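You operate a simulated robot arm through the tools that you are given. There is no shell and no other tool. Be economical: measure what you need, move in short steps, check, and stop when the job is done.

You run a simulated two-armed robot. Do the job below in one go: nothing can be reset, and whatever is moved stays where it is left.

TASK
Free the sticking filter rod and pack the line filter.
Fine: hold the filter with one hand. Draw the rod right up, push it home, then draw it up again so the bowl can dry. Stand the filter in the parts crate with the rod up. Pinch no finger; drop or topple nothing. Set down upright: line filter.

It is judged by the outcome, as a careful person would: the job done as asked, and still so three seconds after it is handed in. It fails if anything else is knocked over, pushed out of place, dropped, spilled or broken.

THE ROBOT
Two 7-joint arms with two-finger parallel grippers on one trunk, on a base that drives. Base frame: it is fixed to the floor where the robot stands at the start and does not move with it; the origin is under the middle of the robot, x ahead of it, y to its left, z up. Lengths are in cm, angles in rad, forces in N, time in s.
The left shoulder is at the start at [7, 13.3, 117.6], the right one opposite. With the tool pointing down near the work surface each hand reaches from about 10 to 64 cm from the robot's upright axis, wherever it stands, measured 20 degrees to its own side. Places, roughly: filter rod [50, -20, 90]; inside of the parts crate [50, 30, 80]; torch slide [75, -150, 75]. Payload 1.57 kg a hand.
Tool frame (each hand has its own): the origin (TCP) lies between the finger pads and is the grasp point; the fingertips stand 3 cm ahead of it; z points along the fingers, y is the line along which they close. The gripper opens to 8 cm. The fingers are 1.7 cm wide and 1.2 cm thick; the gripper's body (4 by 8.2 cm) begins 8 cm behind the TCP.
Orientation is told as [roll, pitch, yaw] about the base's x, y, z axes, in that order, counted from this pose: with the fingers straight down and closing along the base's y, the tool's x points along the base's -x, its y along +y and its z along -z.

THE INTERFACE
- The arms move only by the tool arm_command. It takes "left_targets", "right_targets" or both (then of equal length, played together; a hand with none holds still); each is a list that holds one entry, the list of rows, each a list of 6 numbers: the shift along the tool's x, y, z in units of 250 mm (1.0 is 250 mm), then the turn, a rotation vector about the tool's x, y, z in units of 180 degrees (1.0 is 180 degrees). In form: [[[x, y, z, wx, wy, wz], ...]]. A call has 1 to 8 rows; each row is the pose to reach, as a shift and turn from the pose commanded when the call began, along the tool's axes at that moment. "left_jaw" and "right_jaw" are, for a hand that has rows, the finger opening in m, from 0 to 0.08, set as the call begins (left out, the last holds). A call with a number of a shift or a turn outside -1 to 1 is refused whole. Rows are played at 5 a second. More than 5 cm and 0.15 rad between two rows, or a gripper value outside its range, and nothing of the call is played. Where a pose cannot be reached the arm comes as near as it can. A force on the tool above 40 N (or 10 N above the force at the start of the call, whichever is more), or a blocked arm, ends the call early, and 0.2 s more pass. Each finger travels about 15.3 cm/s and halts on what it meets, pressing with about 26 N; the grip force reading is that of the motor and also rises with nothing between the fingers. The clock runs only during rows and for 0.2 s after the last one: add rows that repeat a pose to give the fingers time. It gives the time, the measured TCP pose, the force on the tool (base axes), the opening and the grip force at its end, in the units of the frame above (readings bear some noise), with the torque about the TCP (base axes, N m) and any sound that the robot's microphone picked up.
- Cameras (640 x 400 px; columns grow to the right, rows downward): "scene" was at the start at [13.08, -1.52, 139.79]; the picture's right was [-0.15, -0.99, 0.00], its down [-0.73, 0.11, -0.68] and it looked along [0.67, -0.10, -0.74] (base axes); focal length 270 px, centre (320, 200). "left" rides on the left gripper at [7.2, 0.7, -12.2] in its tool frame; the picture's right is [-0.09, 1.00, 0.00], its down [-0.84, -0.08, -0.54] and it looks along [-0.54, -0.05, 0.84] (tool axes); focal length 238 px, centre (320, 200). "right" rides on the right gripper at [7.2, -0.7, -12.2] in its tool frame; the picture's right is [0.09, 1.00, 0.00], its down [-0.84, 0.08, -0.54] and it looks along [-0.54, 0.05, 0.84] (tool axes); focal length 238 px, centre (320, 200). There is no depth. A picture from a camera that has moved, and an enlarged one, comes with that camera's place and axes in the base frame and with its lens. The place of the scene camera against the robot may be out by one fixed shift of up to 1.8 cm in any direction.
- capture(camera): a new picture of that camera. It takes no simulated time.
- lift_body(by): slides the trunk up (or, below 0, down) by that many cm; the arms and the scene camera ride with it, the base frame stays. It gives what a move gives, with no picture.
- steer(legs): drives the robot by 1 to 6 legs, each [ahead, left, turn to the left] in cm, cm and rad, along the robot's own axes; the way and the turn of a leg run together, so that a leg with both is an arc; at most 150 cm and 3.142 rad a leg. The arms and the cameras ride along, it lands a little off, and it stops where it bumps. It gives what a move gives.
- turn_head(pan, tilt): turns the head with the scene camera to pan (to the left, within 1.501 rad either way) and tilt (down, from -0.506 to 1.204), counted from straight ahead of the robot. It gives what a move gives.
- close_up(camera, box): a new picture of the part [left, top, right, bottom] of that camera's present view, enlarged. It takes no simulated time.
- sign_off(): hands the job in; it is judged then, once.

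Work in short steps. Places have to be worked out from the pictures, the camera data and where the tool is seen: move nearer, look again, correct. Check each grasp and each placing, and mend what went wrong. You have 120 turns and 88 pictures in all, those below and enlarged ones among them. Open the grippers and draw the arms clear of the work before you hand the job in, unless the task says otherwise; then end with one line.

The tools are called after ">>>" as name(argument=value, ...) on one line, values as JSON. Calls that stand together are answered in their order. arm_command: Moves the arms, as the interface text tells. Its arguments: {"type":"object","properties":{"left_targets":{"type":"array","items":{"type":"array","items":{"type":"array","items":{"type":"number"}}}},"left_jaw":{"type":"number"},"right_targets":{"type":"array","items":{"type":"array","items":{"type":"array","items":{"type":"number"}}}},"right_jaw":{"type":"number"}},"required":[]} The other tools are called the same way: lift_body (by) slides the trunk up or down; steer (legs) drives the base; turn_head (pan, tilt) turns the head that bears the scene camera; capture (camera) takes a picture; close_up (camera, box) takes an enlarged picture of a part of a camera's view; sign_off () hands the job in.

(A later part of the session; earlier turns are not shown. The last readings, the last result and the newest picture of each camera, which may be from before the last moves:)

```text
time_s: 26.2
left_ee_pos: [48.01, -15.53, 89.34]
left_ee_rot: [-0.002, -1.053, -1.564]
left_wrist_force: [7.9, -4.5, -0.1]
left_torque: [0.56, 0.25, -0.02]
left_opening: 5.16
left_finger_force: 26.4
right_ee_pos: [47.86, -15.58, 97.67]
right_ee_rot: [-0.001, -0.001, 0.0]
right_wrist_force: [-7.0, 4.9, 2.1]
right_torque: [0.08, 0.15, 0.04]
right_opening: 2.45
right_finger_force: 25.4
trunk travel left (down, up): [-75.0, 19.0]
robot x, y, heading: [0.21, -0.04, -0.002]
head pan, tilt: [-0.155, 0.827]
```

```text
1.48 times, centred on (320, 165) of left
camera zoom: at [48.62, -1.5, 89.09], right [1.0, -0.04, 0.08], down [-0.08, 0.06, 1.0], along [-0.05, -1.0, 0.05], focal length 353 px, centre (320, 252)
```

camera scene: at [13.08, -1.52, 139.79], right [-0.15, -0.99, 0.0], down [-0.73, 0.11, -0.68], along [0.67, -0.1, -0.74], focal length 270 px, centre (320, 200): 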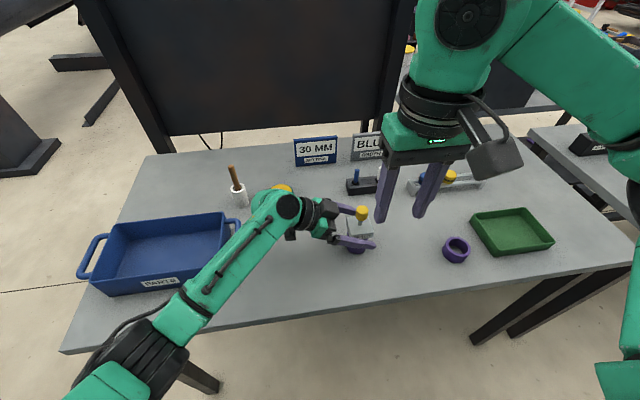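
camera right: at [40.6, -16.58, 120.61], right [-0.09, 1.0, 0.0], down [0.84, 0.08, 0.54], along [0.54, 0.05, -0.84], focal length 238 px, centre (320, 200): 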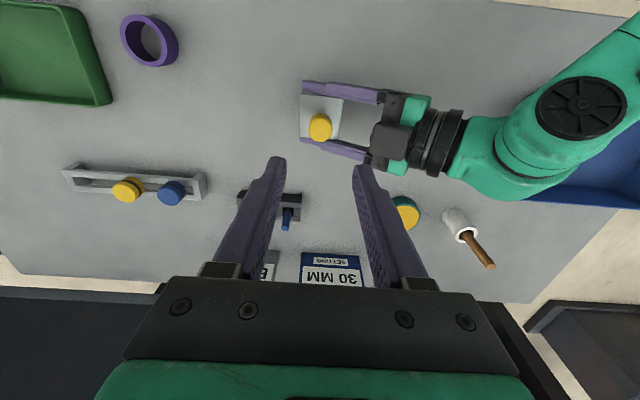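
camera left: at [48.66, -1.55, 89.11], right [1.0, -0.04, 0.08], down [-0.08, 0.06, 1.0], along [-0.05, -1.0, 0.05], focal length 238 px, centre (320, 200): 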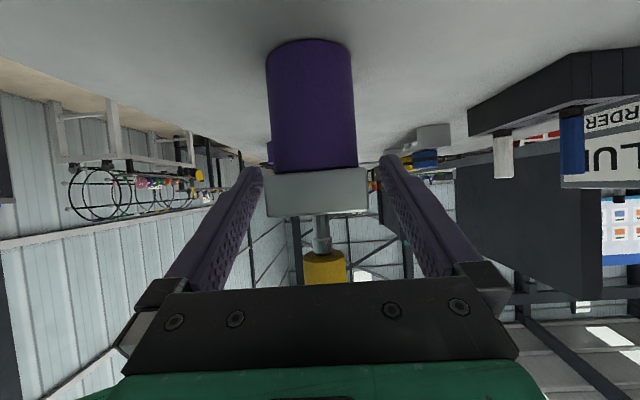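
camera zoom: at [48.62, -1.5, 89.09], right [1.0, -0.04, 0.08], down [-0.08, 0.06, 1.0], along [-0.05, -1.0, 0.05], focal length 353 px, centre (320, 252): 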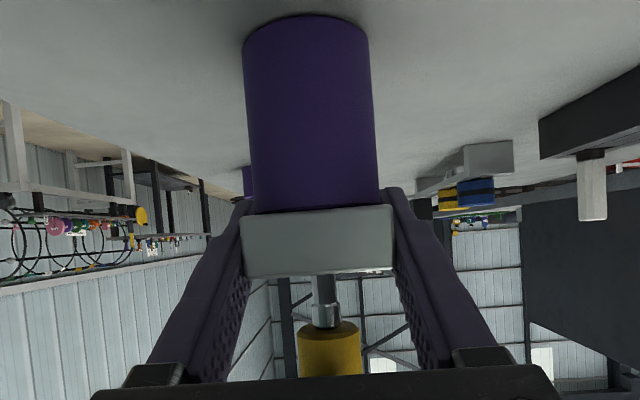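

It slides freely down, now about at its starting height. I push on to see where home is.

>>> arm_command(right_targets=[[[0, 0, 0.016, 0, 0, 0], [0, 0, 0.032, 0, 0, 0], [0, 0, 0.048, 0, 0, 0], [0, 0, 0.06, 0, 0, 0]]])

>>> close_up(camera="scene", box=[300, 160, 420, 260])

>>> close_up(camera="left", box=[220, 30, 420, 300])

```text
time_s: 27.2
left_ee_pos: [47.88, -15.57, 89.35]
left_ee_rot: [0.002, -1.05, -1.566]
left_wrist_force: [12.1, -3.7, -8.7]
left_torque: [-0.07, 0.25, 0.05]
left_opening: 5.19
left_finger_force: 26.2
right_ee_pos: [47.9, -15.77, 96.28]
right_ee_rot: [0.003, -0.002, 0.001]
right_wrist_force: [-11.3, 1.3, 16.0]
right_torque: [-0.09, 0.42, -0.04]
right_opening: 2.41
right_finger_force: 26.2
trunk travel left (down, up): [-75.0, 19.0]
robot x, y, heading: [-0.12, -0.03, -0.002]
head pan, tilt: [-0.155, 0.827]
```

```text
4.00 times, centred on (360, 210) of scene
camera zoom: at [12.97, -1.56, 139.82], right [-0.15, -0.99, 0.0], down [-0.73, 0.11, -0.68], along [0.67, -0.1, -0.74], focal length 1081 px, centre (160, 160)
```

zoom: 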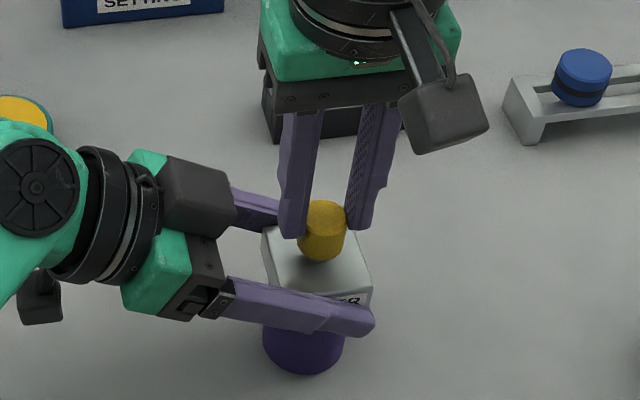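

```text
1.48 times, centred on (320, 165) of left
camera zoom: at [48.61, -1.52, 89.11], right [1.0, -0.04, 0.08], down [-0.08, 0.05, 1.0], along [-0.04, -1.0, 0.05], focal length 353 px, centre (320, 252)
```

zoom: 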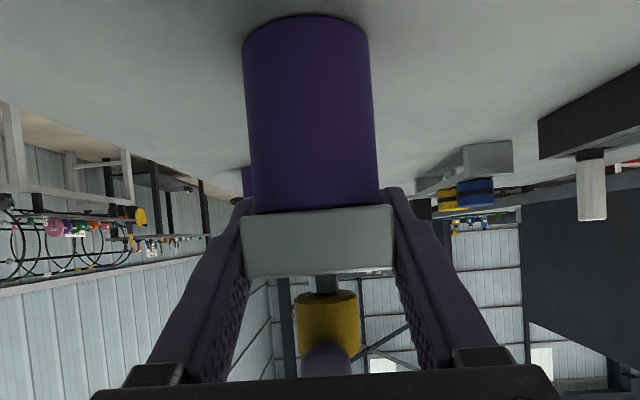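

Home is below the starting height: the knob is about 1 cm above the cap with 16 N resistance and little overlap left. I release, rise, close the fingers and press from on top, keeping fingers out of the gap.

>>> arm_command(right_targets=[[[0, 0, 0, 0, 0, 0], [0, 0, 0, 0, 0, 0], [0, 0, -0.06, 0, 0, 0], [0, 0, -0.12, 0, 0, 0]]], right_jaw=0.04)

>>> arm_command(right_targets=[[[0, 0, 0, 0, 0, 0], [0, 0, 0, 0, 0, 0], [0, 0, 0, 0, 0, 0]]], right_jaw=0.0)

>>> close_up(camera="scene", box=[300, 160, 420, 260])

>>> close_up(camera="left", box=[220, 30, 420, 300])

```text
time_s: 28.2
left_ee_pos: [47.98, -15.46, 89.47]
left_ee_rot: [-0.002, -1.052, -1.567]
left_wrist_force: [0.4, 1.0, -1.6]
left_torque: [0.0, 0.0, 0.04]
left_opening: 5.17
left_finger_force: 26.1
right_ee_pos: [47.77, -15.68, 98.95]
right_ee_rot: [-0.002, 0.001, 0.002]
right_wrist_force: [0.3, 0.3, -0.8]
right_torque: [0.0, 0.04, 0.02]
right_opening: 4.02
right_finger_force: 0.2
trunk travel left (down, up): [-75.0, 19.0]
robot x, y, heading: [0.09, 0.04, -0.003]
head pan, tilt: [-0.155, 0.827]
```

```text
time_s: 29.0
left_ee_pos: [47.98, -15.48, 89.45]
left_ee_rot: [-0.002, -1.05, -1.566]
left_wrist_force: [0.2, -0.1, -1.7]
left_torque: [-0.01, -0.02, -0.05]
left_opening: 5.18
left_finger_force: 26.0
right_ee_pos: [47.92, -15.7, 98.87]
right_ee_rot: [-0.002, 0.0, 0.003]
right_wrist_force: [0.7, 0.4, 0.0]
right_torque: [-0.02, 0.01, -0.02]
right_opening: 0.01
right_finger_force: 20.9
trunk travel left (down, up): [-75.0, 19.0]
robot x, y, heading: [-0.35, -0.14, -0.003]
head pan, tilt: [-0.155, 0.827]
```

```text
4.00 times, centred on (360, 210) of scene
camera zoom: at [13.11, -1.54, 139.79], right [-0.15, -0.99, 0.0], down [-0.73, 0.11, -0.68], along [0.67, -0.1, -0.74], focal length 1081 px, centre (160, 160)
```

zoom: 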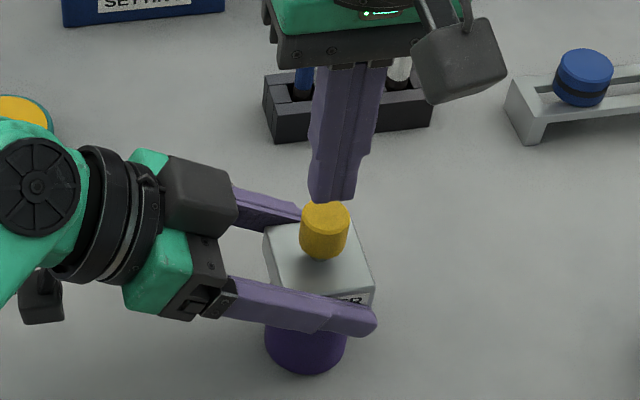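

```text
1.48 times, centred on (320, 165) of left
camera zoom: at [48.67, -1.57, 89.1], right [1.0, -0.04, 0.08], down [-0.08, 0.06, 1.0], along [-0.05, -1.0, 0.05], focal length 353 px, centre (320, 252)
```

zoom: 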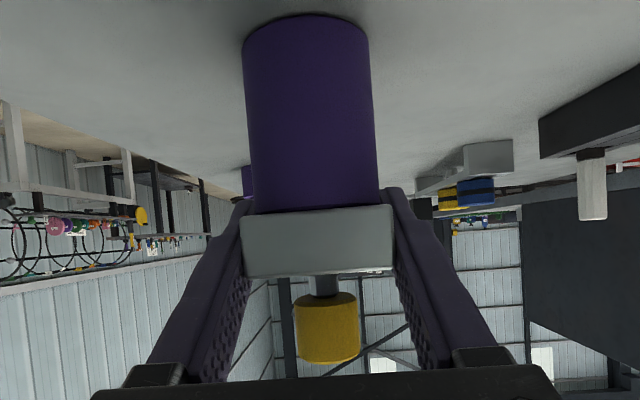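

The knob's top is about 1.7 cm below the closed tips. I press down slowly.

>>> arm_command(right_targets=[[[0, 0, 0.02, 0, 0, 0], [0, 0, 0.04, 0, 0, 0], [0, 0, 0.056, 0, 0, 0], [0, 0, 0.07, 0, 0, 0], [0, 0, 0.08, 0, 0, 0], [0, 0, 0.09, 0, 0, 0]]])

>>> close_up(camera="left", box=[220, 30, 420, 300])

```text
time_s: 30.4
left_ee_pos: [48.0, -15.58, 89.37]
left_ee_rot: [0.001, -1.051, -1.566]
left_wrist_force: [6.0, -3.0, -9.5]
left_torque: [-0.08, 0.04, 0.02]
left_opening: 5.14
left_finger_force: 25.9
right_ee_pos: [47.94, -15.65, 97.05]
right_ee_rot: [-0.001, -0.003, 0.001]
right_wrist_force: [-4.7, 0.8, 14.2]
right_torque: [0.02, 0.16, 0.01]
right_opening: 0.04
right_finger_force: 21.0
trunk travel left (down, up): [-75.0, 19.0]
robot x, y, heading: [-0.02, 0.21, 0.004]
head pan, tilt: [-0.155, 0.827]
```

```text
1.48 times, centred on (320, 165) of left
camera zoom: at [48.62, -1.53, 89.1], right [1.0, -0.04, 0.08], down [-0.08, 0.05, 1.0], along [-0.04, -1.0, 0.05], focal length 353 px, centre (320, 252)
```

zoom: 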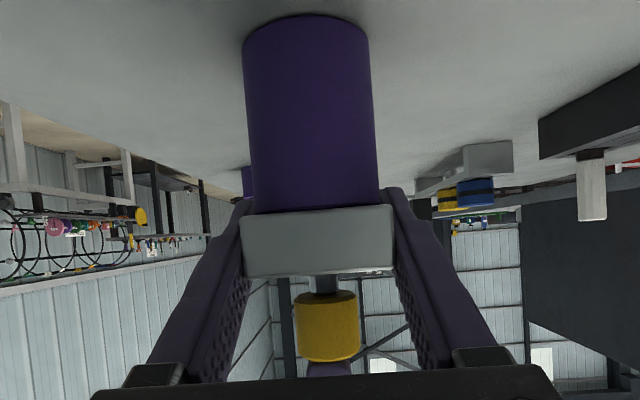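

Contact at 14 N and the knob hasn't moved. I press firmer in tiny steps up to about 35 N.

>>> arm_command(right_targets=[[[0, 0, 0.012, 0, 0, 0], [0, 0, 0.024, 0, 0, 0], [0, 0, 0.036, 0, 0, 0], [0, 0, 0.048, 0, 0, 0], [0, 0, 0.06, 0, 0, 0]]])

>>> close_up(camera="left", box=[220, 30, 420, 300])

```text
time_s: 31.0
left_ee_pos: [47.99, -15.45, 89.39]
left_ee_rot: [0.004, -1.049, -1.565]
left_wrist_force: [3.9, -2.1, -0.6]
left_torque: [-0.19, 0.31, 0.17]
left_opening: 5.17
left_finger_force: 25.9
right_ee_pos: [47.87, -15.67, 97.02]
right_ee_rot: [0.005, -0.01, 0.001]
right_wrist_force: [-3.9, -1.2, 20.1]
right_torque: [-0.07, 0.1, -0.03]
right_opening: 0.0
right_finger_force: 21.7
trunk travel left (down, up): [-75.0, 19.0]
robot x, y, heading: [0.12, 0.13, -0.002]
head pan, tilt: [-0.155, 0.827]
stopped in row 3 (right hand): the force on the tool passed its limit (the readings are from after the stop); the commanded pose is now the measured one
```

```text
1.48 times, centred on (320, 165) of left
camera zoom: at [48.54, -1.47, 89.15], right [1.0, -0.04, 0.08], down [-0.08, 0.05, 1.0], along [-0.04, -1.0, 0.05], focal length 353 px, centre (320, 252)
```

zoom: 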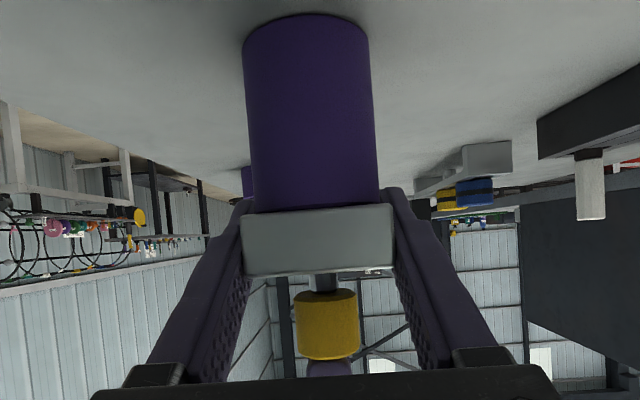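

Over 40 N was reached without further movement: the rod's collar sits on the cap, so it is home. I rise, open, and lower to grip the knob again.

>>> arm_command(right_targets=[[[0, 0, -0.04, 0, 0, 0], [0, 0, -0.08, 0, 0, 0]]])

>>> arm_command(right_targets=[[[0, 0, 0, 0, 0, 0], [0, 0, 0, 0, 0, 0], [0, 0, 0.05, 0, 0, 0], [0, 0, 0.1, 0, 0, 0], [0, 0, 0.156, 0, 0, 0]]], right_jaw=0.042)

>>> close_up(camera="left", box=[220, 30, 420, 300])

>>> capture(camera="right")

```text
time_s: 31.6
left_ee_pos: [48.07, -15.42, 89.41]
left_ee_rot: [0.003, -1.052, -1.566]
left_wrist_force: [-1.2, -0.1, 6.0]
left_torque: [0.2, 0.21, 0.02]
left_opening: 5.17
left_finger_force: 25.6
right_ee_pos: [47.86, -15.65, 98.8]
right_ee_rot: [0.004, -0.004, 0.002]
right_wrist_force: [-0.7, 0.2, 0.0]
right_torque: [0.01, 0.0, 0.02]
right_opening: 0.0
right_finger_force: 21.1
trunk travel left (down, up): [-75.0, 19.0]
robot x, y, heading: [0.05, -0.33, 0.0]
head pan, tilt: [-0.155, 0.827]
```

```text
time_s: 32.8
left_ee_pos: [47.92, -15.56, 89.45]
left_ee_rot: [0.002, -1.05, -1.567]
left_wrist_force: [-1.1, -1.0, 10.1]
left_torque: [0.17, 0.15, 0.0]
left_opening: 5.17
left_finger_force: 26.0
right_ee_pos: [47.89, -15.6, 94.82]
right_ee_rot: [0.005, -0.005, 0.003]
right_wrist_force: [-0.7, 0.1, -0.8]
right_torque: [0.04, 0.01, 0.03]
right_opening: 4.2
right_finger_force: 0.0
trunk travel left (down, up): [-75.0, 19.0]
robot x, y, heading: [0.08, 0.05, -0.001]
head pan, tilt: [-0.155, 0.827]
```

```text
1.48 times, centred on (320, 165) of left
camera zoom: at [48.6, -1.47, 89.13], right [1.0, -0.04, 0.08], down [-0.08, 0.05, 1.0], along [-0.04, -1.0, 0.05], focal length 353 px, centre (320, 252)
```

zoom: 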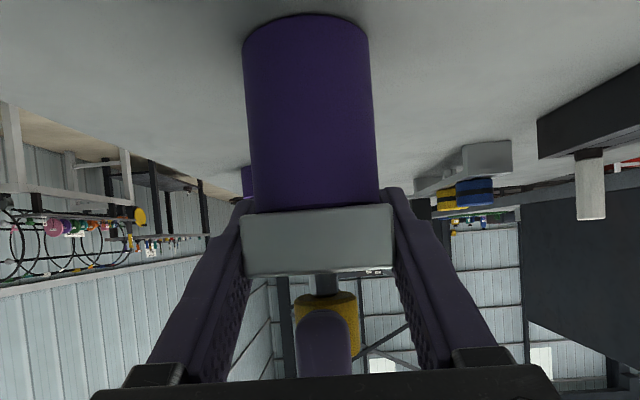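

```text
47 pictures are left
camera right: at [40.69, -16.45, 106.87], right [-0.09, 1.0, 0.0], down [0.83, 0.08, 0.55], along [0.54, 0.06, -0.84], focal length 238 px, centre (320, 200)
```

right: 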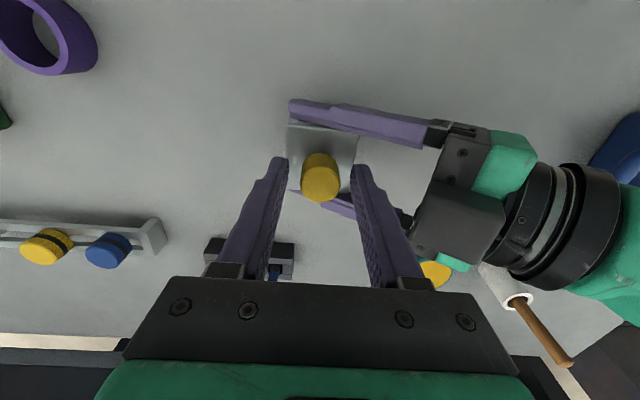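

The knob is well centred between the right pads. I raise 0.3 cm and close.

>>> arm_command(right_targets=[[[0, 0, -0.012, 0, 0, 0], [0, 0, -0.012, 0, 0, 0], [0, 0, -0.012, 0, 0, 0], [0, 0, -0.012, 0, 0, 0]]], right_jaw=0.0)

```text
time_s: 33.8
left_ee_pos: [47.96, -15.41, 89.46]
left_ee_rot: [0.004, -1.051, -1.565]
left_wrist_force: [2.1, -3.7, 11.1]
left_torque: [0.47, 0.06, 0.0]
left_opening: 5.15
left_finger_force: 25.8
right_ee_pos: [47.92, -15.6, 95.1]
right_ee_rot: [0.006, -0.003, 0.005]
right_wrist_force: [-3.0, 1.5, -0.8]
right_torque: [-0.34, 0.2, 0.02]
right_opening: 2.43
right_finger_force: 25.8
trunk travel left (down, up): [-75.0, 19.0]
robot x, y, heading: [-0.07, 0.07, 0.001]
head pan, tilt: [-0.155, 0.827]
```

Good, little side load. I draw the rod up 4.2 cm steadily.

>>> arm_command(right_targets=[[[0, 0, -0.021, 0, 0, 0], [0, 0, -0.042, 0, 0, 0], [0, 0, -0.063, 0, 0, 0], [0, 0, -0.084, 0, 0, 0], [0, 0, -0.105, 0, 0, 0], [0, 0, -0.126, 0, 0, 0], [0, 0, -0.147, 0, 0, 0], [0, 0, -0.168, 0, 0, 0]]])

>>> close_up(camera="scene", box=[300, 160, 420, 260])

```text
time_s: 35.6
left_ee_pos: [48.07, -15.53, 89.29]
left_ee_rot: [-0.002, -1.051, -1.563]
left_wrist_force: [-4.9, 5.6, 18.1]
left_torque: [-0.05, -0.11, -0.02]
left_opening: 5.2
left_finger_force: 26.1
right_ee_pos: [47.93, -15.59, 99.17]
right_ee_rot: [0.002, -0.002, 0.003]
right_wrist_force: [4.1, -4.6, -17.6]
right_torque: [-0.44, -0.19, 0.01]
right_opening: 2.45
right_finger_force: 25.6
trunk travel left (down, up): [-75.0, 19.0]
robot x, y, heading: [0.35, -0.24, -0.0]
head pan, tilt: [-0.155, 0.827]
```

```text
4.00 times, centred on (360, 210) of scene
camera zoom: at [13.14, -1.52, 139.76], right [-0.15, -0.99, 0.0], down [-0.73, 0.11, -0.68], along [0.67, -0.1, -0.74], focal length 1081 px, centre (160, 160)
```

zoom: 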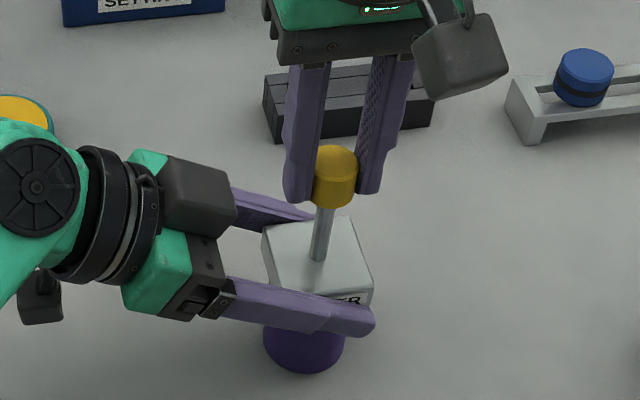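

The knob came to the same height as before with 18 N resistance again: that's the top stop. I release the knob and raise the right hand.

>>> arm_command(right_targets=[[[0, 0, 0.004, 0, 0, 0], [0, 0, 0.004, 0, 0, 0]]])

>>> arm_command(right_targets=[[[0, 0, 0, 0, 0, 0], [0, 0, 0, 0, 0, 0], [0, 0, -0.1, 0, 0, 0], [0, 0, -0.25, 0, 0, 0], [0, 0, -0.4, 0, 0, 0], [0, 0, -0.55, 0, 0, 0]]], right_jaw=0.045)

>>> close_up(camera="scene", box=[300, 160, 420, 260])

>>> close_up(camera="left", box=[220, 30, 420, 300])

```text
time_s: 36.2
left_ee_pos: [48.13, -15.49, 89.29]
left_ee_rot: [-0.002, -1.049, -1.562]
left_wrist_force: [-3.3, 5.5, 17.2]
left_torque: [-0.04, -0.13, 0.03]
left_opening: 5.17
left_finger_force: 25.9
right_ee_pos: [48.01, -15.72, 99.14]
right_ee_rot: [0.004, -0.003, 0.005]
right_wrist_force: [3.8, -5.5, -16.1]
right_torque: [-0.46, -0.07, -0.04]
right_opening: 2.46
right_finger_force: 26.3
trunk travel left (down, up): [-75.0, 19.0]
robot x, y, heading: [0.16, -0.27, -0.003]
head pan, tilt: [-0.155, 0.827]
```

```text
time_s: 37.6
left_ee_pos: [48.08, -15.42, 89.28]
left_ee_rot: [0.0, -1.049, -1.562]
left_wrist_force: [-0.2, 1.2, 4.2]
left_torque: [0.12, 0.16, -0.01]
left_opening: 5.18
left_finger_force: 26.0
right_ee_pos: [47.93, -15.95, 112.85]
right_ee_rot: [0.004, -0.002, 0.003]
right_wrist_force: [-0.4, 0.0, 0.5]
right_torque: [-0.02, -0.01, 0.01]
right_opening: 4.49
right_finger_force: 0.1
trunk travel left (down, up): [-75.0, 19.0]
robot x, y, heading: [0.06, -0.2, -0.004]
head pan, tilt: [-0.155, 0.827]
```

```text
4.00 times, centred on (360, 210) of scene
camera zoom: at [12.97, -1.47, 139.79], right [-0.15, -0.99, 0.0], down [-0.73, 0.11, -0.68], along [0.67, -0.11, -0.74], focal length 1081 px, centre (160, 160)
```

zoom: 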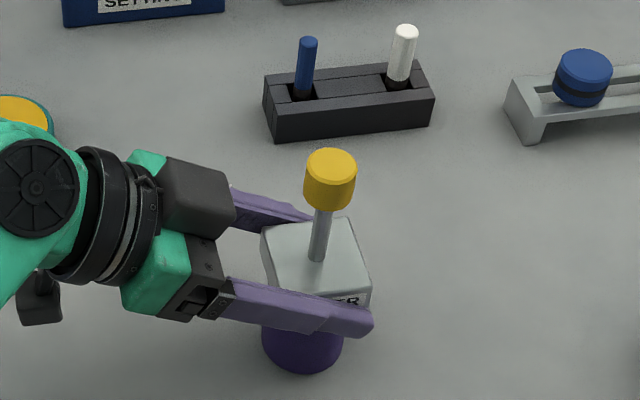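

```text
1.48 times, centred on (320, 165) of left
camera zoom: at [48.62, -1.42, 89.03], right [1.0, -0.04, 0.08], down [-0.08, 0.05, 1.0], along [-0.04, -1.0, 0.05], focal length 353 px, centre (320, 252)
```

zoom: 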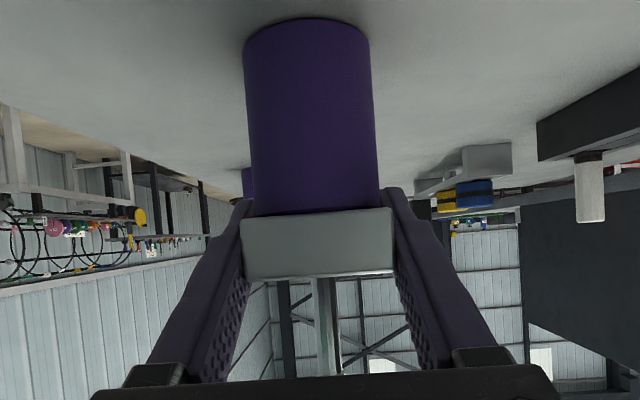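

The rod stands up by itself and the left hand still holds the cap. I draw the right hand away to its own side, then lift the trunk to raise the filter.

>>> arm_command(right_targets=[[[0, -0.15, 0, 0, 0, 0], [0, -0.3, 0, 0, 0, 0], [0.1, -0.4, 0, 0, 0, 0], [0.25, -0.4, 0, 0, 0, 0], [0.4, -0.4, 0, 0, 0, 0]]])

>>> lift_body(by=1.5)

>>> capture(camera="left")

>>> capture(camera="scene")

```text
time_s: 38.8
left_ee_pos: [47.94, -15.46, 89.28]
left_ee_rot: [0.0, -1.05, -1.563]
left_wrist_force: [-1.3, 0.0, 0.0]
left_torque: [0.02, 0.06, 0.0]
left_opening: 5.14
left_finger_force: 25.6
right_ee_pos: [38.13, -25.56, 112.82]
right_ee_rot: [0.005, -0.004, 0.002]
right_wrist_force: [-0.2, 0.5, -0.5]
right_torque: [0.05, 0.01, 0.02]
right_opening: 4.49
right_finger_force: 0.0
trunk travel left (down, up): [-75.0, 19.0]
robot x, y, heading: [0.04, -0.05, 0.005]
head pan, tilt: [-0.155, 0.827]
```

```text
time_s: 39.4
left_ee_pos: [48.25, -15.46, 90.8]
left_ee_rot: [-0.003, -1.05, -1.562]
left_wrist_force: [-0.3, -0.4, -1.1]
left_torque: [-0.01, -0.01, -0.01]
left_opening: 5.16
left_finger_force: 25.9
right_ee_pos: [38.33, -25.67, 114.3]
right_ee_rot: [0.005, -0.005, 0.0]
right_wrist_force: [-0.7, 0.6, -0.8]
right_torque: [0.0, -0.01, -0.03]
right_opening: 4.49
right_finger_force: 0.1
trunk travel left (down, up): [-76.5, 17.5]
robot x, y, heading: [-0.51, -0.28, -0.004]
head pan, tilt: [-0.155, 0.827]
```

```text
43 pictures are left
camera left: at [48.67, -1.48, 90.53], right [1.0, -0.04, 0.08], down [-0.08, 0.05, 1.0], along [-0.04, -1.0, 0.05], focal length 238 px, centre (320, 200)
```

left: 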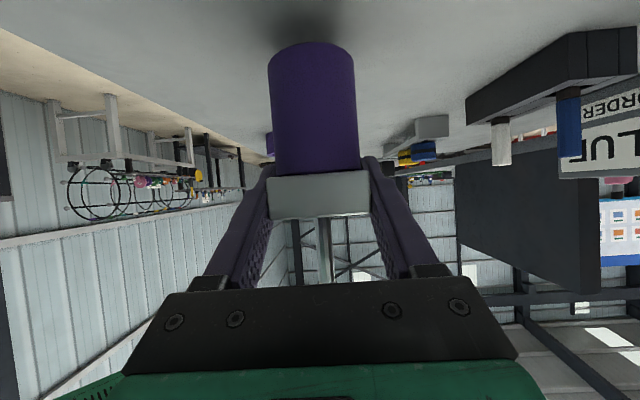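

```text
42 pictures are left
camera scene: at [13.06, -1.54, 141.3], right [-0.15, -0.99, 0.0], down [-0.73, 0.11, -0.68], along [0.67, -0.1, -0.74], focal length 270 px, centre (320, 200)
```

scene: 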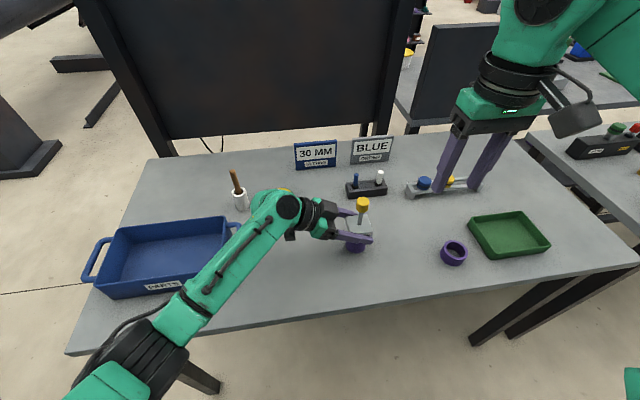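

The filter is held and lifts cleanly. I raise it well above the crate rim.

>>> lift_body(by=13)

>>> close_up(camera="scene", box=[60, 180, 260, 310])

```text
time_s: 41.0
left_ee_pos: [48.03, -15.46, 103.75]
left_ee_rot: [-0.002, -1.049, -1.563]
left_wrist_force: [0.7, 0.3, -1.8]
left_torque: [0.01, 0.01, 0.01]
left_opening: 5.16
left_finger_force: 25.7
right_ee_pos: [38.3, -25.7, 127.26]
right_ee_rot: [0.006, -0.002, 0.003]
right_wrist_force: [0.6, 0.7, -0.2]
right_torque: [0.01, 0.02, 0.0]
right_opening: 4.5
right_finger_force: 0.0
trunk travel left (down, up): [-89.5, 4.5]
robot x, y, heading: [0.27, -0.01, -0.001]
head pan, tilt: [-0.155, 0.827]
```

```text
3.08 times, centred on (160, 245) of scene
camera zoom: at [13.12, -1.55, 154.29], right [-0.15, -0.99, 0.0], down [-0.73, 0.11, -0.68], along [0.67, -0.1, -0.74], focal length 832 px, centre (812, 62)
```

zoom: 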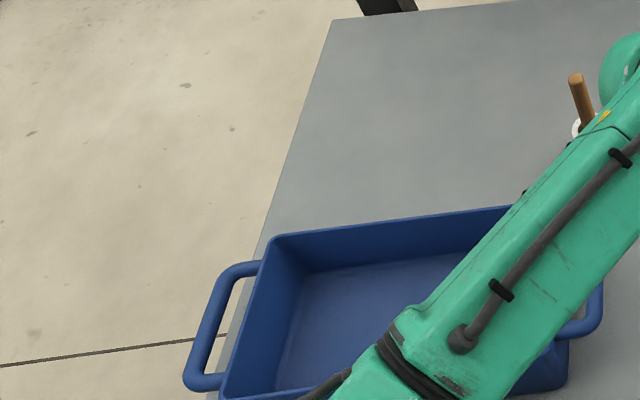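

Raised with bottom at about 96. I drive left 36 cm, parallel to the table.

>>> steer(legs=[[0, 36, 0]])

>>> capture(camera="scene")

>>> capture(camera="left")

>>> capture(camera="right")

```text
time_s: 43.3
left_ee_pos: [48.12, 20.26, 103.66]
left_ee_rot: [-0.001, -1.048, -1.567]
left_wrist_force: [-0.1, -0.1, -2.8]
left_torque: [-0.01, 0.02, 0.03]
left_opening: 5.16
left_finger_force: 26.0
right_ee_pos: [38.31, 10.17, 127.26]
right_ee_rot: [0.004, -0.004, -0.004]
right_wrist_force: [0.4, 0.6, 0.4]
right_torque: [0.03, 0.0, -0.02]
right_opening: 4.52
right_finger_force: 0.1
trunk travel left (down, up): [-89.5, 4.5]
robot x, y, heading: [-0.18, 36.04, -0.012]
head pan, tilt: [-0.155, 0.827]
```

```text
40 pictures are left
camera scene: at [13.22, 34.23, 154.28], right [-0.16, -0.99, 0.0], down [-0.73, 0.12, -0.68], along [0.67, -0.11, -0.74], focal length 270 px, centre (320, 200)
```

scene: 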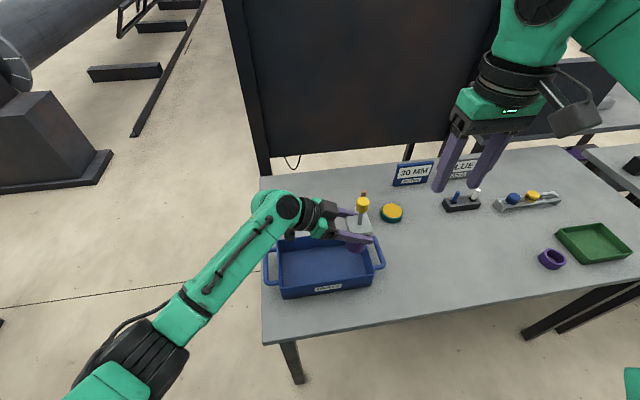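

```text
39 pictures are left
camera left: at [48.81, 34.17, 103.51], right [1.0, -0.04, 0.08], down [-0.08, 0.05, 1.0], along [-0.05, -1.0, 0.05], focal length 238 px, centre (320, 200)
```

left: 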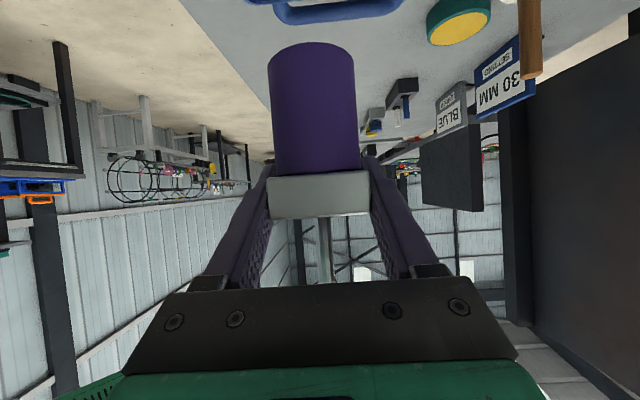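

```text
38 pictures are left
camera right: at [31.09, 9.25, 139.25], right [-0.09, 1.0, 0.01], down [0.84, 0.07, 0.55], along [0.54, 0.05, -0.84], focal length 238 px, centre (320, 200)
```

right: 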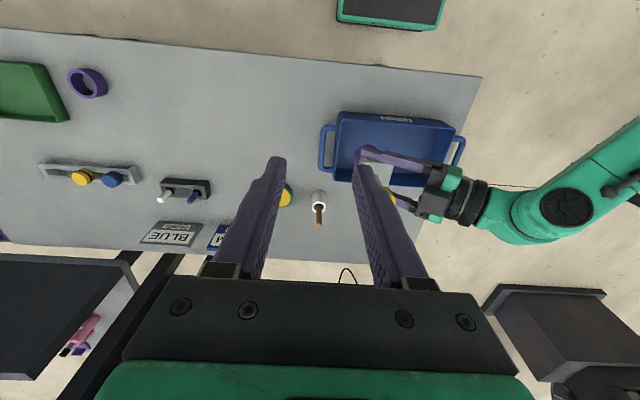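

The filter is over the crate's right end. I zoom in from the right camera and scene to fix the crate's inside.

>>> close_up(camera="right", box=[310, 100, 480, 210])

>>> close_up(camera="scene", box=[250, 180, 400, 310])

```text
3.64 times, centred on (395, 155) of right
camera zoom: at [31.09, 9.25, 139.25], right [-0.09, 1.0, 0.01], down [0.84, 0.07, 0.55], along [0.54, 0.05, -0.84], focal length 867 px, centre (47, 364)
```

zoom: 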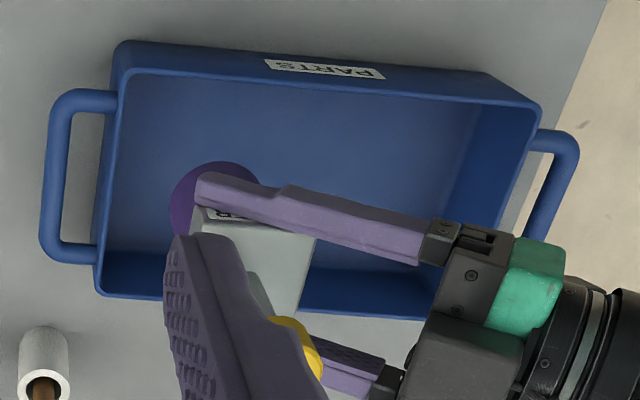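

```text
3.08 times, centred on (325, 245) of scene
camera zoom: at [13.22, 34.23, 154.28], right [-0.16, -0.99, 0.0], down [-0.73, 0.12, -0.68], along [0.67, -0.11, -0.74], focal length 832 px, centre (305, 62)
```

zoom: 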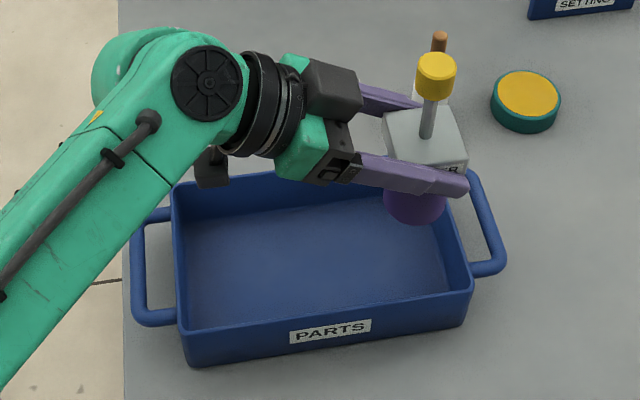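

Crate spans about x 43–57.4, y 15–39.3, rim near z 89.5. I shift the left hand to (50.1, 20.6) and lower by trunk to just above the floor.

>>> arm_command(left_targets=[[[0.004, 0.04, -0.007, 0, 0, 0], [0.008, 0.08, -0.014, 0, 0, 0]]])

>>> lift_body(by=-6)

>>> close_up(camera="scene", box=[230, 150, 410, 310])

>>> close_up(camera="right", box=[310, 90, 480, 210])

```text
time_s: 43.9
left_ee_pos: [50.27, 20.65, 103.8]
left_ee_rot: [-0.005, -1.048, -1.564]
left_wrist_force: [0.2, -0.1, -2.0]
left_torque: [-0.02, 0.0, -0.01]
left_opening: 5.19
left_finger_force: 26.0
right_ee_pos: [38.32, 10.17, 127.23]
right_ee_rot: [0.005, -0.002, -0.004]
right_wrist_force: [-0.6, 0.3, 0.4]
right_torque: [0.02, -0.02, 0.0]
right_opening: 4.51
right_finger_force: 0.3
trunk travel left (down, up): [-89.5, 4.5]
robot x, y, heading: [0.19, 36.18, -0.005]
head pan, tilt: [-0.155, 0.827]
```

```text
time_s: 44.9
left_ee_pos: [50.11, 20.74, 97.87]
left_ee_rot: [-0.002, -1.05, -1.567]
left_wrist_force: [0.2, 0.2, -1.9]
left_torque: [-0.01, 0.03, 0.0]
left_opening: 5.15
left_finger_force: 26.3
right_ee_pos: [38.29, 10.24, 121.39]
right_ee_rot: [0.006, -0.005, -0.004]
right_wrist_force: [-0.8, -0.3, 0.4]
right_torque: [0.01, 0.0, -0.01]
right_opening: 4.52
right_finger_force: 0.0
trunk travel left (down, up): [-83.5, 10.5]
robot x, y, heading: [-0.06, 36.02, -0.003]
head pan, tilt: [-0.155, 0.827]
```

```text
2.50 times, centred on (320, 230) of scene
camera zoom: at [13.18, 34.5, 148.29], right [-0.16, -0.99, 0.0], down [-0.73, 0.12, -0.68], along [0.67, -0.11, -0.74], focal length 676 px, centre (320, 125)
```

zoom: 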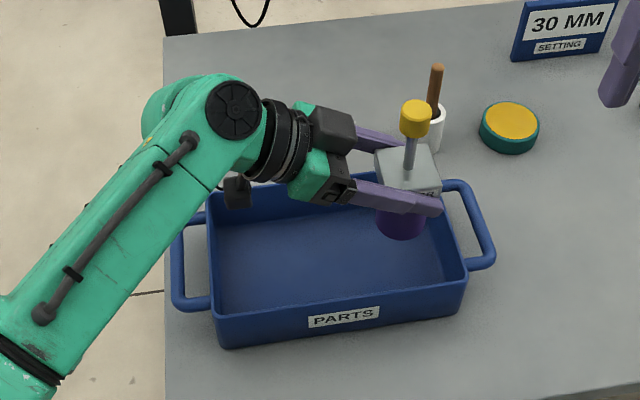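

```text
3.33 times, centred on (395, 150) of right
camera zoom: at [31.05, 9.5, 133.32], right [-0.09, 1.0, 0.0], down [0.84, 0.07, 0.55], along [0.54, 0.05, -0.84], focal length 794 px, centre (70, 367)
```

zoom: 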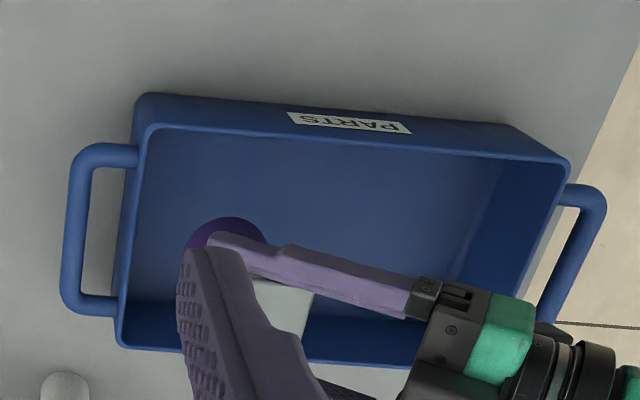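

The camera bracket would sit within about 1.5 cm of the crate's left wall; I shift 0.6 cm to the right to balance clearances and lower further.

>>> arm_command(left_targets=[[[-0.006, 0, 0.0104, 0, 0, 0], [-0.012, 0, 0.0208, 0, 0, 0]]])

>>> lift_body(by=-5.5)

>>> close_up(camera="scene", box=[230, 150, 410, 310])

>>> capture(camera="left")

```text
time_s: 45.5
left_ee_pos: [50.22, 20.17, 97.81]
left_ee_rot: [-0.001, -1.049, -1.568]
left_wrist_force: [-0.4, 0.4, -1.4]
left_torque: [0.0, 0.02, 0.0]
left_opening: 5.13
left_finger_force: 25.9
right_ee_pos: [38.18, 10.21, 121.28]
right_ee_rot: [0.005, -0.003, -0.003]
right_wrist_force: [-0.5, 0.0, -0.5]
right_torque: [0.01, 0.02, -0.04]
right_opening: 4.5
right_finger_force: 0.0
trunk travel left (down, up): [-83.5, 10.5]
robot x, y, heading: [0.19, 36.28, -0.007]
head pan, tilt: [-0.155, 0.827]
```

```text
time_s: 46.5
left_ee_pos: [50.06, 20.13, 92.34]
left_ee_rot: [-0.002, -1.052, -1.566]
left_wrist_force: [0.7, 0.2, -1.4]
left_torque: [0.01, -0.01, 0.03]
left_opening: 5.16
left_finger_force: 25.5
right_ee_pos: [38.24, 10.27, 115.72]
right_ee_rot: [0.006, -0.002, -0.003]
right_wrist_force: [0.0, -0.8, 0.0]
right_torque: [0.01, 0.01, -0.01]
right_opening: 4.48
right_finger_force: 0.1
trunk travel left (down, up): [-78.0, 16.0]
robot x, y, heading: [0.26, 35.96, -0.004]
head pan, tilt: [-0.155, 0.827]
```

```text
2.50 times, centred on (320, 230) of scene
camera zoom: at [13.18, 34.5, 142.79], right [-0.16, -0.99, 0.0], down [-0.73, 0.12, -0.68], along [0.67, -0.11, -0.74], focal length 676 px, centre (320, 125)
```

zoom: 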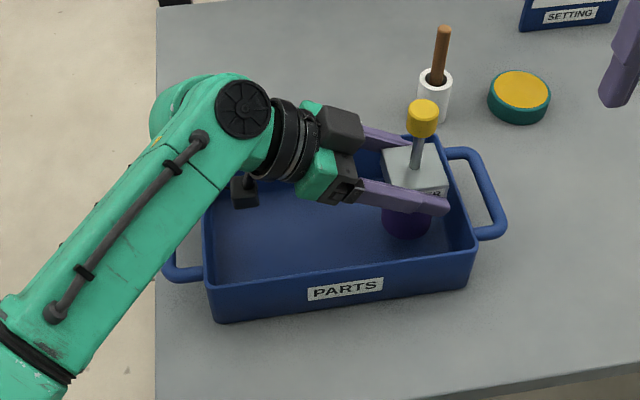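

```text
32 pictures are left
camera left: at [50.84, 34.15, 92.08], right [1.0, -0.04, 0.08], down [-0.08, 0.05, 1.0], along [-0.05, -1.0, 0.05], focal length 238 px, centre (320, 200)
```

left: 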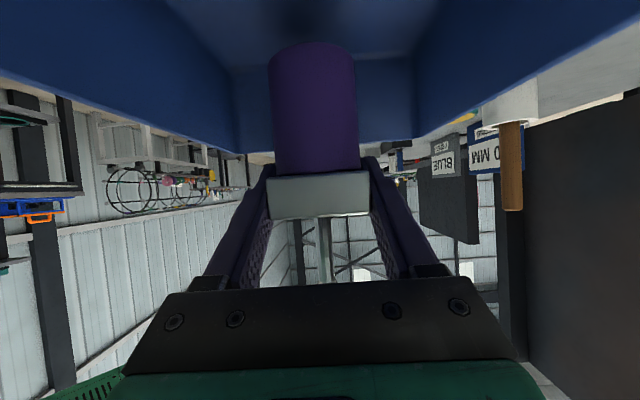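

It clears inside the crate all round. I lower 1.4 cm, then in small steps watching the force.

>>> lift_body(by=-1.4)

>>> lift_body(by=-0.4)

>>> capture(camera="left")

```text
time_s: 47.1
left_ee_pos: [50.16, 20.23, 90.93]
left_ee_rot: [0.0, -1.051, -1.567]
left_wrist_force: [-0.8, -0.5, -0.9]
left_torque: [0.01, -0.03, 0.01]
left_opening: 5.19
left_finger_force: 26.2
right_ee_pos: [38.33, 10.18, 114.51]
right_ee_rot: [0.005, -0.005, -0.004]
right_wrist_force: [-0.7, -0.4, 0.3]
right_torque: [0.02, 0.04, -0.02]
right_opening: 4.49
right_finger_force: 0.0
trunk travel left (down, up): [-76.6, 17.4]
robot x, y, heading: [0.03, 35.94, -0.006]
head pan, tilt: [-0.155, 0.827]
```

```text
time_s: 47.6
left_ee_pos: [50.2, 20.11, 90.57]
left_ee_rot: [-0.003, -1.052, -1.567]
left_wrist_force: [0.2, 0.0, -1.6]
left_torque: [-0.03, 0.0, 0.01]
left_opening: 5.17
left_finger_force: 26.3
right_ee_pos: [38.35, 10.15, 114.02]
right_ee_rot: [0.004, -0.004, -0.001]
right_wrist_force: [1.2, 0.4, -0.1]
right_torque: [0.0, -0.01, 0.0]
right_opening: 4.5
right_finger_force: 0.1
trunk travel left (down, up): [-76.2, 17.8]
robot x, y, heading: [0.3, 35.69, -0.005]
head pan, tilt: [-0.155, 0.827]
```

```text
31 pictures are left
camera left: at [50.88, 34.14, 90.25], right [1.0, -0.04, 0.08], down [-0.08, 0.05, 1.0], along [-0.05, -1.0, 0.05], focal length 238 px, centre (320, 200)
```

left: 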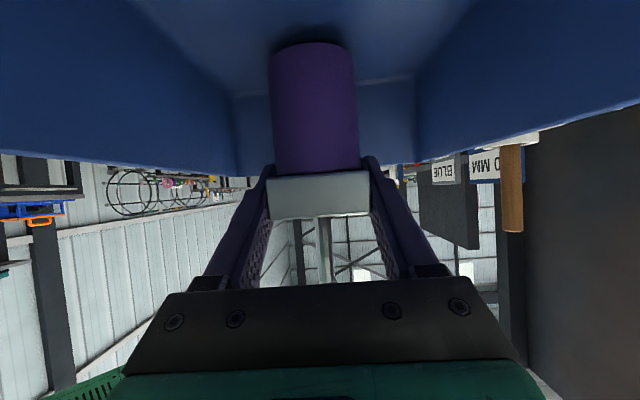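

Very near the floor (shadow close, no contact yet). I go down in 0.3 cm steps.

>>> lift_body(by=-0.3)

>>> lift_body(by=-0.25)

```text
time_s: 48.2
left_ee_pos: [50.08, 20.07, 90.13]
left_ee_rot: [-0.003, -1.052, -1.567]
left_wrist_force: [0.1, 0.4, -2.3]
left_torque: [0.03, 0.01, 0.02]
left_opening: 5.18
left_finger_force: 26.5
right_ee_pos: [38.44, 10.26, 113.61]
right_ee_rot: [0.006, -0.003, -0.003]
right_wrist_force: [-0.2, 0.1, 0.7]
right_torque: [0.0, -0.01, 0.01]
right_opening: 4.52
right_finger_force: 0.0
trunk travel left (down, up): [-75.9, 18.1]
robot x, y, heading: [0.54, 36.33, -0.004]
head pan, tilt: [-0.155, 0.827]
```

```text
time_s: 48.7
left_ee_pos: [50.14, 20.06, 90.07]
left_ee_rot: [-0.002, -1.05, -1.566]
left_wrist_force: [0.4, -0.1, -1.3]
left_torque: [0.0, 0.01, 0.03]
left_opening: 5.16
left_finger_force: 25.8
right_ee_pos: [38.17, 10.3, 113.41]
right_ee_rot: [0.005, -0.003, -0.006]
right_wrist_force: [0.2, 0.4, 0.7]
right_torque: [-0.01, 0.0, 0.0]
right_opening: 4.51
right_finger_force: 0.0
trunk travel left (down, up): [-75.7, 18.3]
robot x, y, heading: [0.13, 36.01, -0.004]
head pan, tilt: [-0.155, 0.827]
```

>>> lift_body(by=-0.25)

>>> close_up(camera="left", box=[240, 10, 390, 120])

```text
time_s: 49.2
left_ee_pos: [50.16, 20.11, 89.71]
left_ee_rot: [-0.002, -1.051, -1.567]
left_wrist_force: [-0.3, 0.4, -1.6]
left_torque: [-0.01, -0.04, 0.02]
left_opening: 5.16
left_finger_force: 26.7
right_ee_pos: [38.33, 10.25, 113.18]
right_ee_rot: [0.005, -0.005, -0.004]
right_wrist_force: [0.1, 0.4, 0.2]
right_torque: [-0.01, 0.02, -0.01]
right_opening: 4.48
right_finger_force: 0.1
trunk travel left (down, up): [-75.4, 18.6]
robot x, y, heading: [0.52, 36.03, -0.005]
head pan, tilt: [-0.155, 0.827]
```

```text
3.64 times, centred on (315, 65) of left
camera zoom: at [50.87, 34.14, 89.46], right [1.0, -0.04, 0.08], down [-0.08, 0.05, 1.0], along [-0.05, -1.0, 0.05], focal length 867 px, centre (338, 691)
```

zoom: 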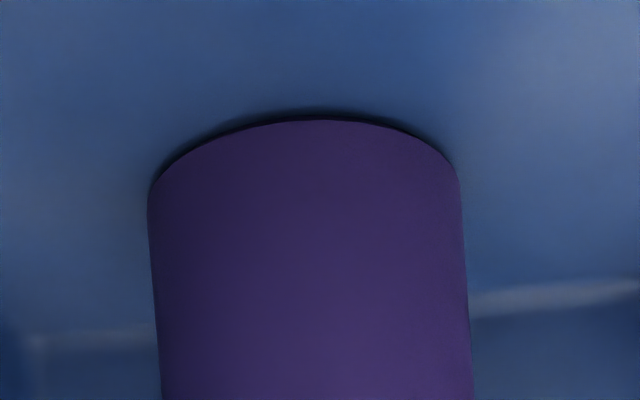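

Only a hair of shadow remains below the bowl. One more small step at a time until force shows.

>>> lift_body(by=-0.15)

>>> lift_body(by=-0.15)

>>> close_up(camera="left", box=[240, 10, 390, 120])

```text
time_s: 49.7
left_ee_pos: [50.02, 20.2, 89.64]
left_ee_rot: [0.0, -1.052, -1.57]
left_wrist_force: [0.7, 0.5, 2.9]
left_torque: [0.1, 0.03, -0.01]
left_opening: 5.16
left_finger_force: 25.9
right_ee_pos: [38.2, 10.19, 113.12]
right_ee_rot: [0.005, -0.005, -0.005]
right_wrist_force: [-0.2, -0.5, 0.2]
right_torque: [0.0, 0.02, 0.01]
right_opening: 4.48
right_finger_force: 0.0
trunk travel left (down, up): [-75.3, 18.7]
robot x, y, heading: [0.16, 36.13, -0.005]
head pan, tilt: [-0.155, 0.827]
```

```text
time_s: 50.2
left_ee_pos: [50.15, 20.23, 89.69]
left_ee_rot: [0.004, -1.055, -1.572]
left_wrist_force: [3.0, 1.5, 10.9]
left_torque: [0.22, 0.06, -0.05]
left_opening: 5.17
left_finger_force: 26.3
right_ee_pos: [38.2, 10.28, 112.93]
right_ee_rot: [0.004, -0.005, -0.004]
right_wrist_force: [0.0, -0.6, 0.1]
right_torque: [0.02, 0.04, 0.01]
right_opening: 4.51
right_finger_force: 0.0
trunk travel left (down, up): [-75.1, 18.9]
robot x, y, heading: [0.14, 36.23, -0.003]
head pan, tilt: [-0.155, 0.827]
```

```text
3.64 times, centred on (315, 65) of left
camera zoom: at [50.81, 34.16, 89.38], right [1.0, -0.04, 0.08], down [-0.08, 0.06, 1.0], along [-0.05, -1.0, 0.05], focal length 867 px, centre (338, 691)
```

zoom: 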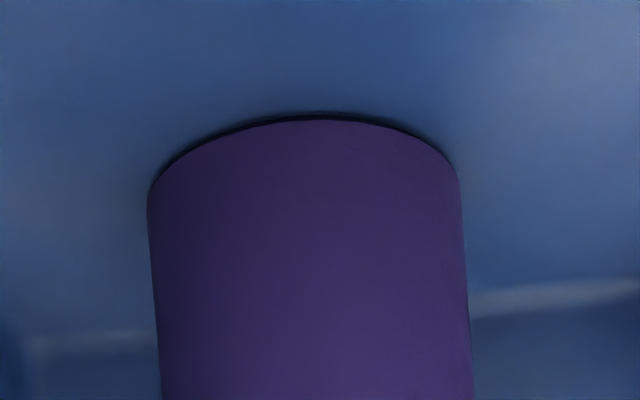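

The bowl is on the crate floor (11 N). I ease up 0.15 cm, then open the left hand.

>>> lift_body(by=0.15)

>>> arm_command(left_targets=[[[0, 0, 0, 0, 0, 0], [0, 0, 0, 0, 0, 0], [0, 0, 0, 0, 0, 0], [0, 0, 0, 0, 0, 0]]], left_jaw=0.078)

>>> capture(camera="left")

>>> close_up(camera="scene", box=[230, 150, 410, 310])

```text
time_s: 50.7
left_ee_pos: [50.15, 20.06, 89.64]
left_ee_rot: [0.002, -1.051, -1.572]
left_wrist_force: [3.4, -0.5, 9.4]
left_torque: [0.07, -0.09, -0.03]
left_opening: 5.18
left_finger_force: 25.3
right_ee_pos: [38.26, 10.3, 113.04]
right_ee_rot: [0.006, -0.003, -0.003]
right_wrist_force: [0.4, 0.8, -0.3]
right_torque: [0.01, -0.03, -0.04]
right_opening: 4.51
right_finger_force: 0.1
trunk travel left (down, up): [-75.3, 18.7]
robot x, y, heading: [0.07, 35.87, -0.01]
head pan, tilt: [-0.155, 0.827]
```

```text
time_s: 51.7
left_ee_pos: [50.17, 20.18, 89.55]
left_ee_rot: [-0.003, -1.05, -1.568]
left_wrist_force: [0.3, 1.6, 0.5]
left_torque: [0.01, 0.02, 0.02]
left_opening: 7.81
left_finger_force: 0.2
right_ee_pos: [38.11, 10.12, 113.05]
right_ee_rot: [0.005, -0.004, -0.003]
right_wrist_force: [0.3, -0.3, 0.6]
right_torque: [0.03, 0.02, -0.03]
right_opening: 4.48
right_finger_force: 0.1
trunk travel left (down, up): [-75.3, 18.7]
robot x, y, heading: [-0.19, 35.9, -0.004]
head pan, tilt: [-0.155, 0.827]
```

```text
28 pictures are left
camera left: at [50.84, 34.15, 89.33], right [1.0, -0.04, 0.08], down [-0.08, 0.05, 1.0], along [-0.05, -1.0, 0.05], focal length 238 px, centre (320, 200)
```

left: 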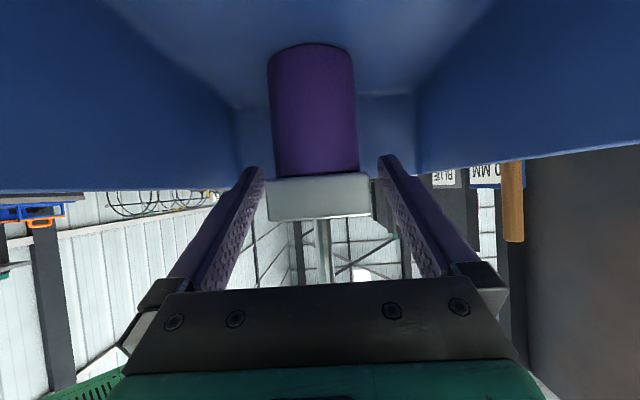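

```text
2.50 times, centred on (320, 230) of scene
camera zoom: at [13.18, 34.5, 140.04], right [-0.16, -0.99, 0.0], down [-0.73, 0.12, -0.68], along [0.67, -0.11, -0.74], focal length 676 px, centre (320, 125)
```

zoom: 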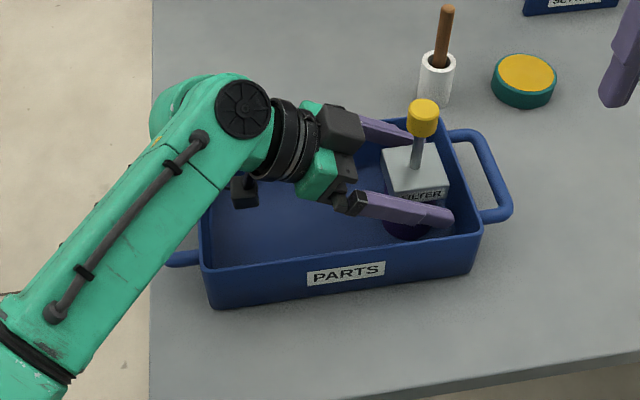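

The filter stands upright and free, rod up. I raise the trunk straight up by 16 cm.

>>> lift_body(by=16)

>>> capture(camera="scene")

```text
time_s: 53.6
left_ee_pos: [50.13, 20.12, 105.56]
left_ee_rot: [0.0, -1.05, -1.567]
left_wrist_force: [-0.2, -0.9, -0.2]
left_torque: [0.03, -0.02, 0.01]
left_opening: 7.79
left_finger_force: 0.0
right_ee_pos: [38.3, 10.33, 128.84]
right_ee_rot: [0.005, -0.004, -0.003]
right_wrist_force: [0.1, -0.2, 0.1]
right_torque: [0.01, 0.02, 0.0]
right_opening: 4.5
right_finger_force: 0.0
trunk travel left (down, up): [-91.3, 2.7]
robot x, y, heading: [0.48, 36.23, -0.009]
head pan, tilt: [-0.155, 0.827]
```

```text
26 pictures are left
camera scene: at [13.19, 34.5, 156.04], right [-0.16, -0.99, 0.0], down [-0.73, 0.12, -0.68], along [0.67, -0.11, -0.74], focal length 270 px, centre (320, 200)
```

scene: 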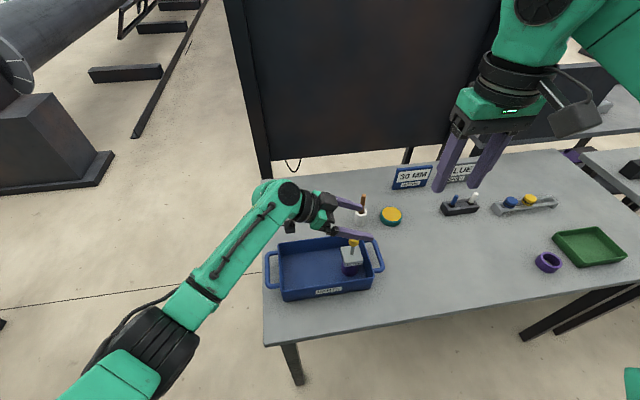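

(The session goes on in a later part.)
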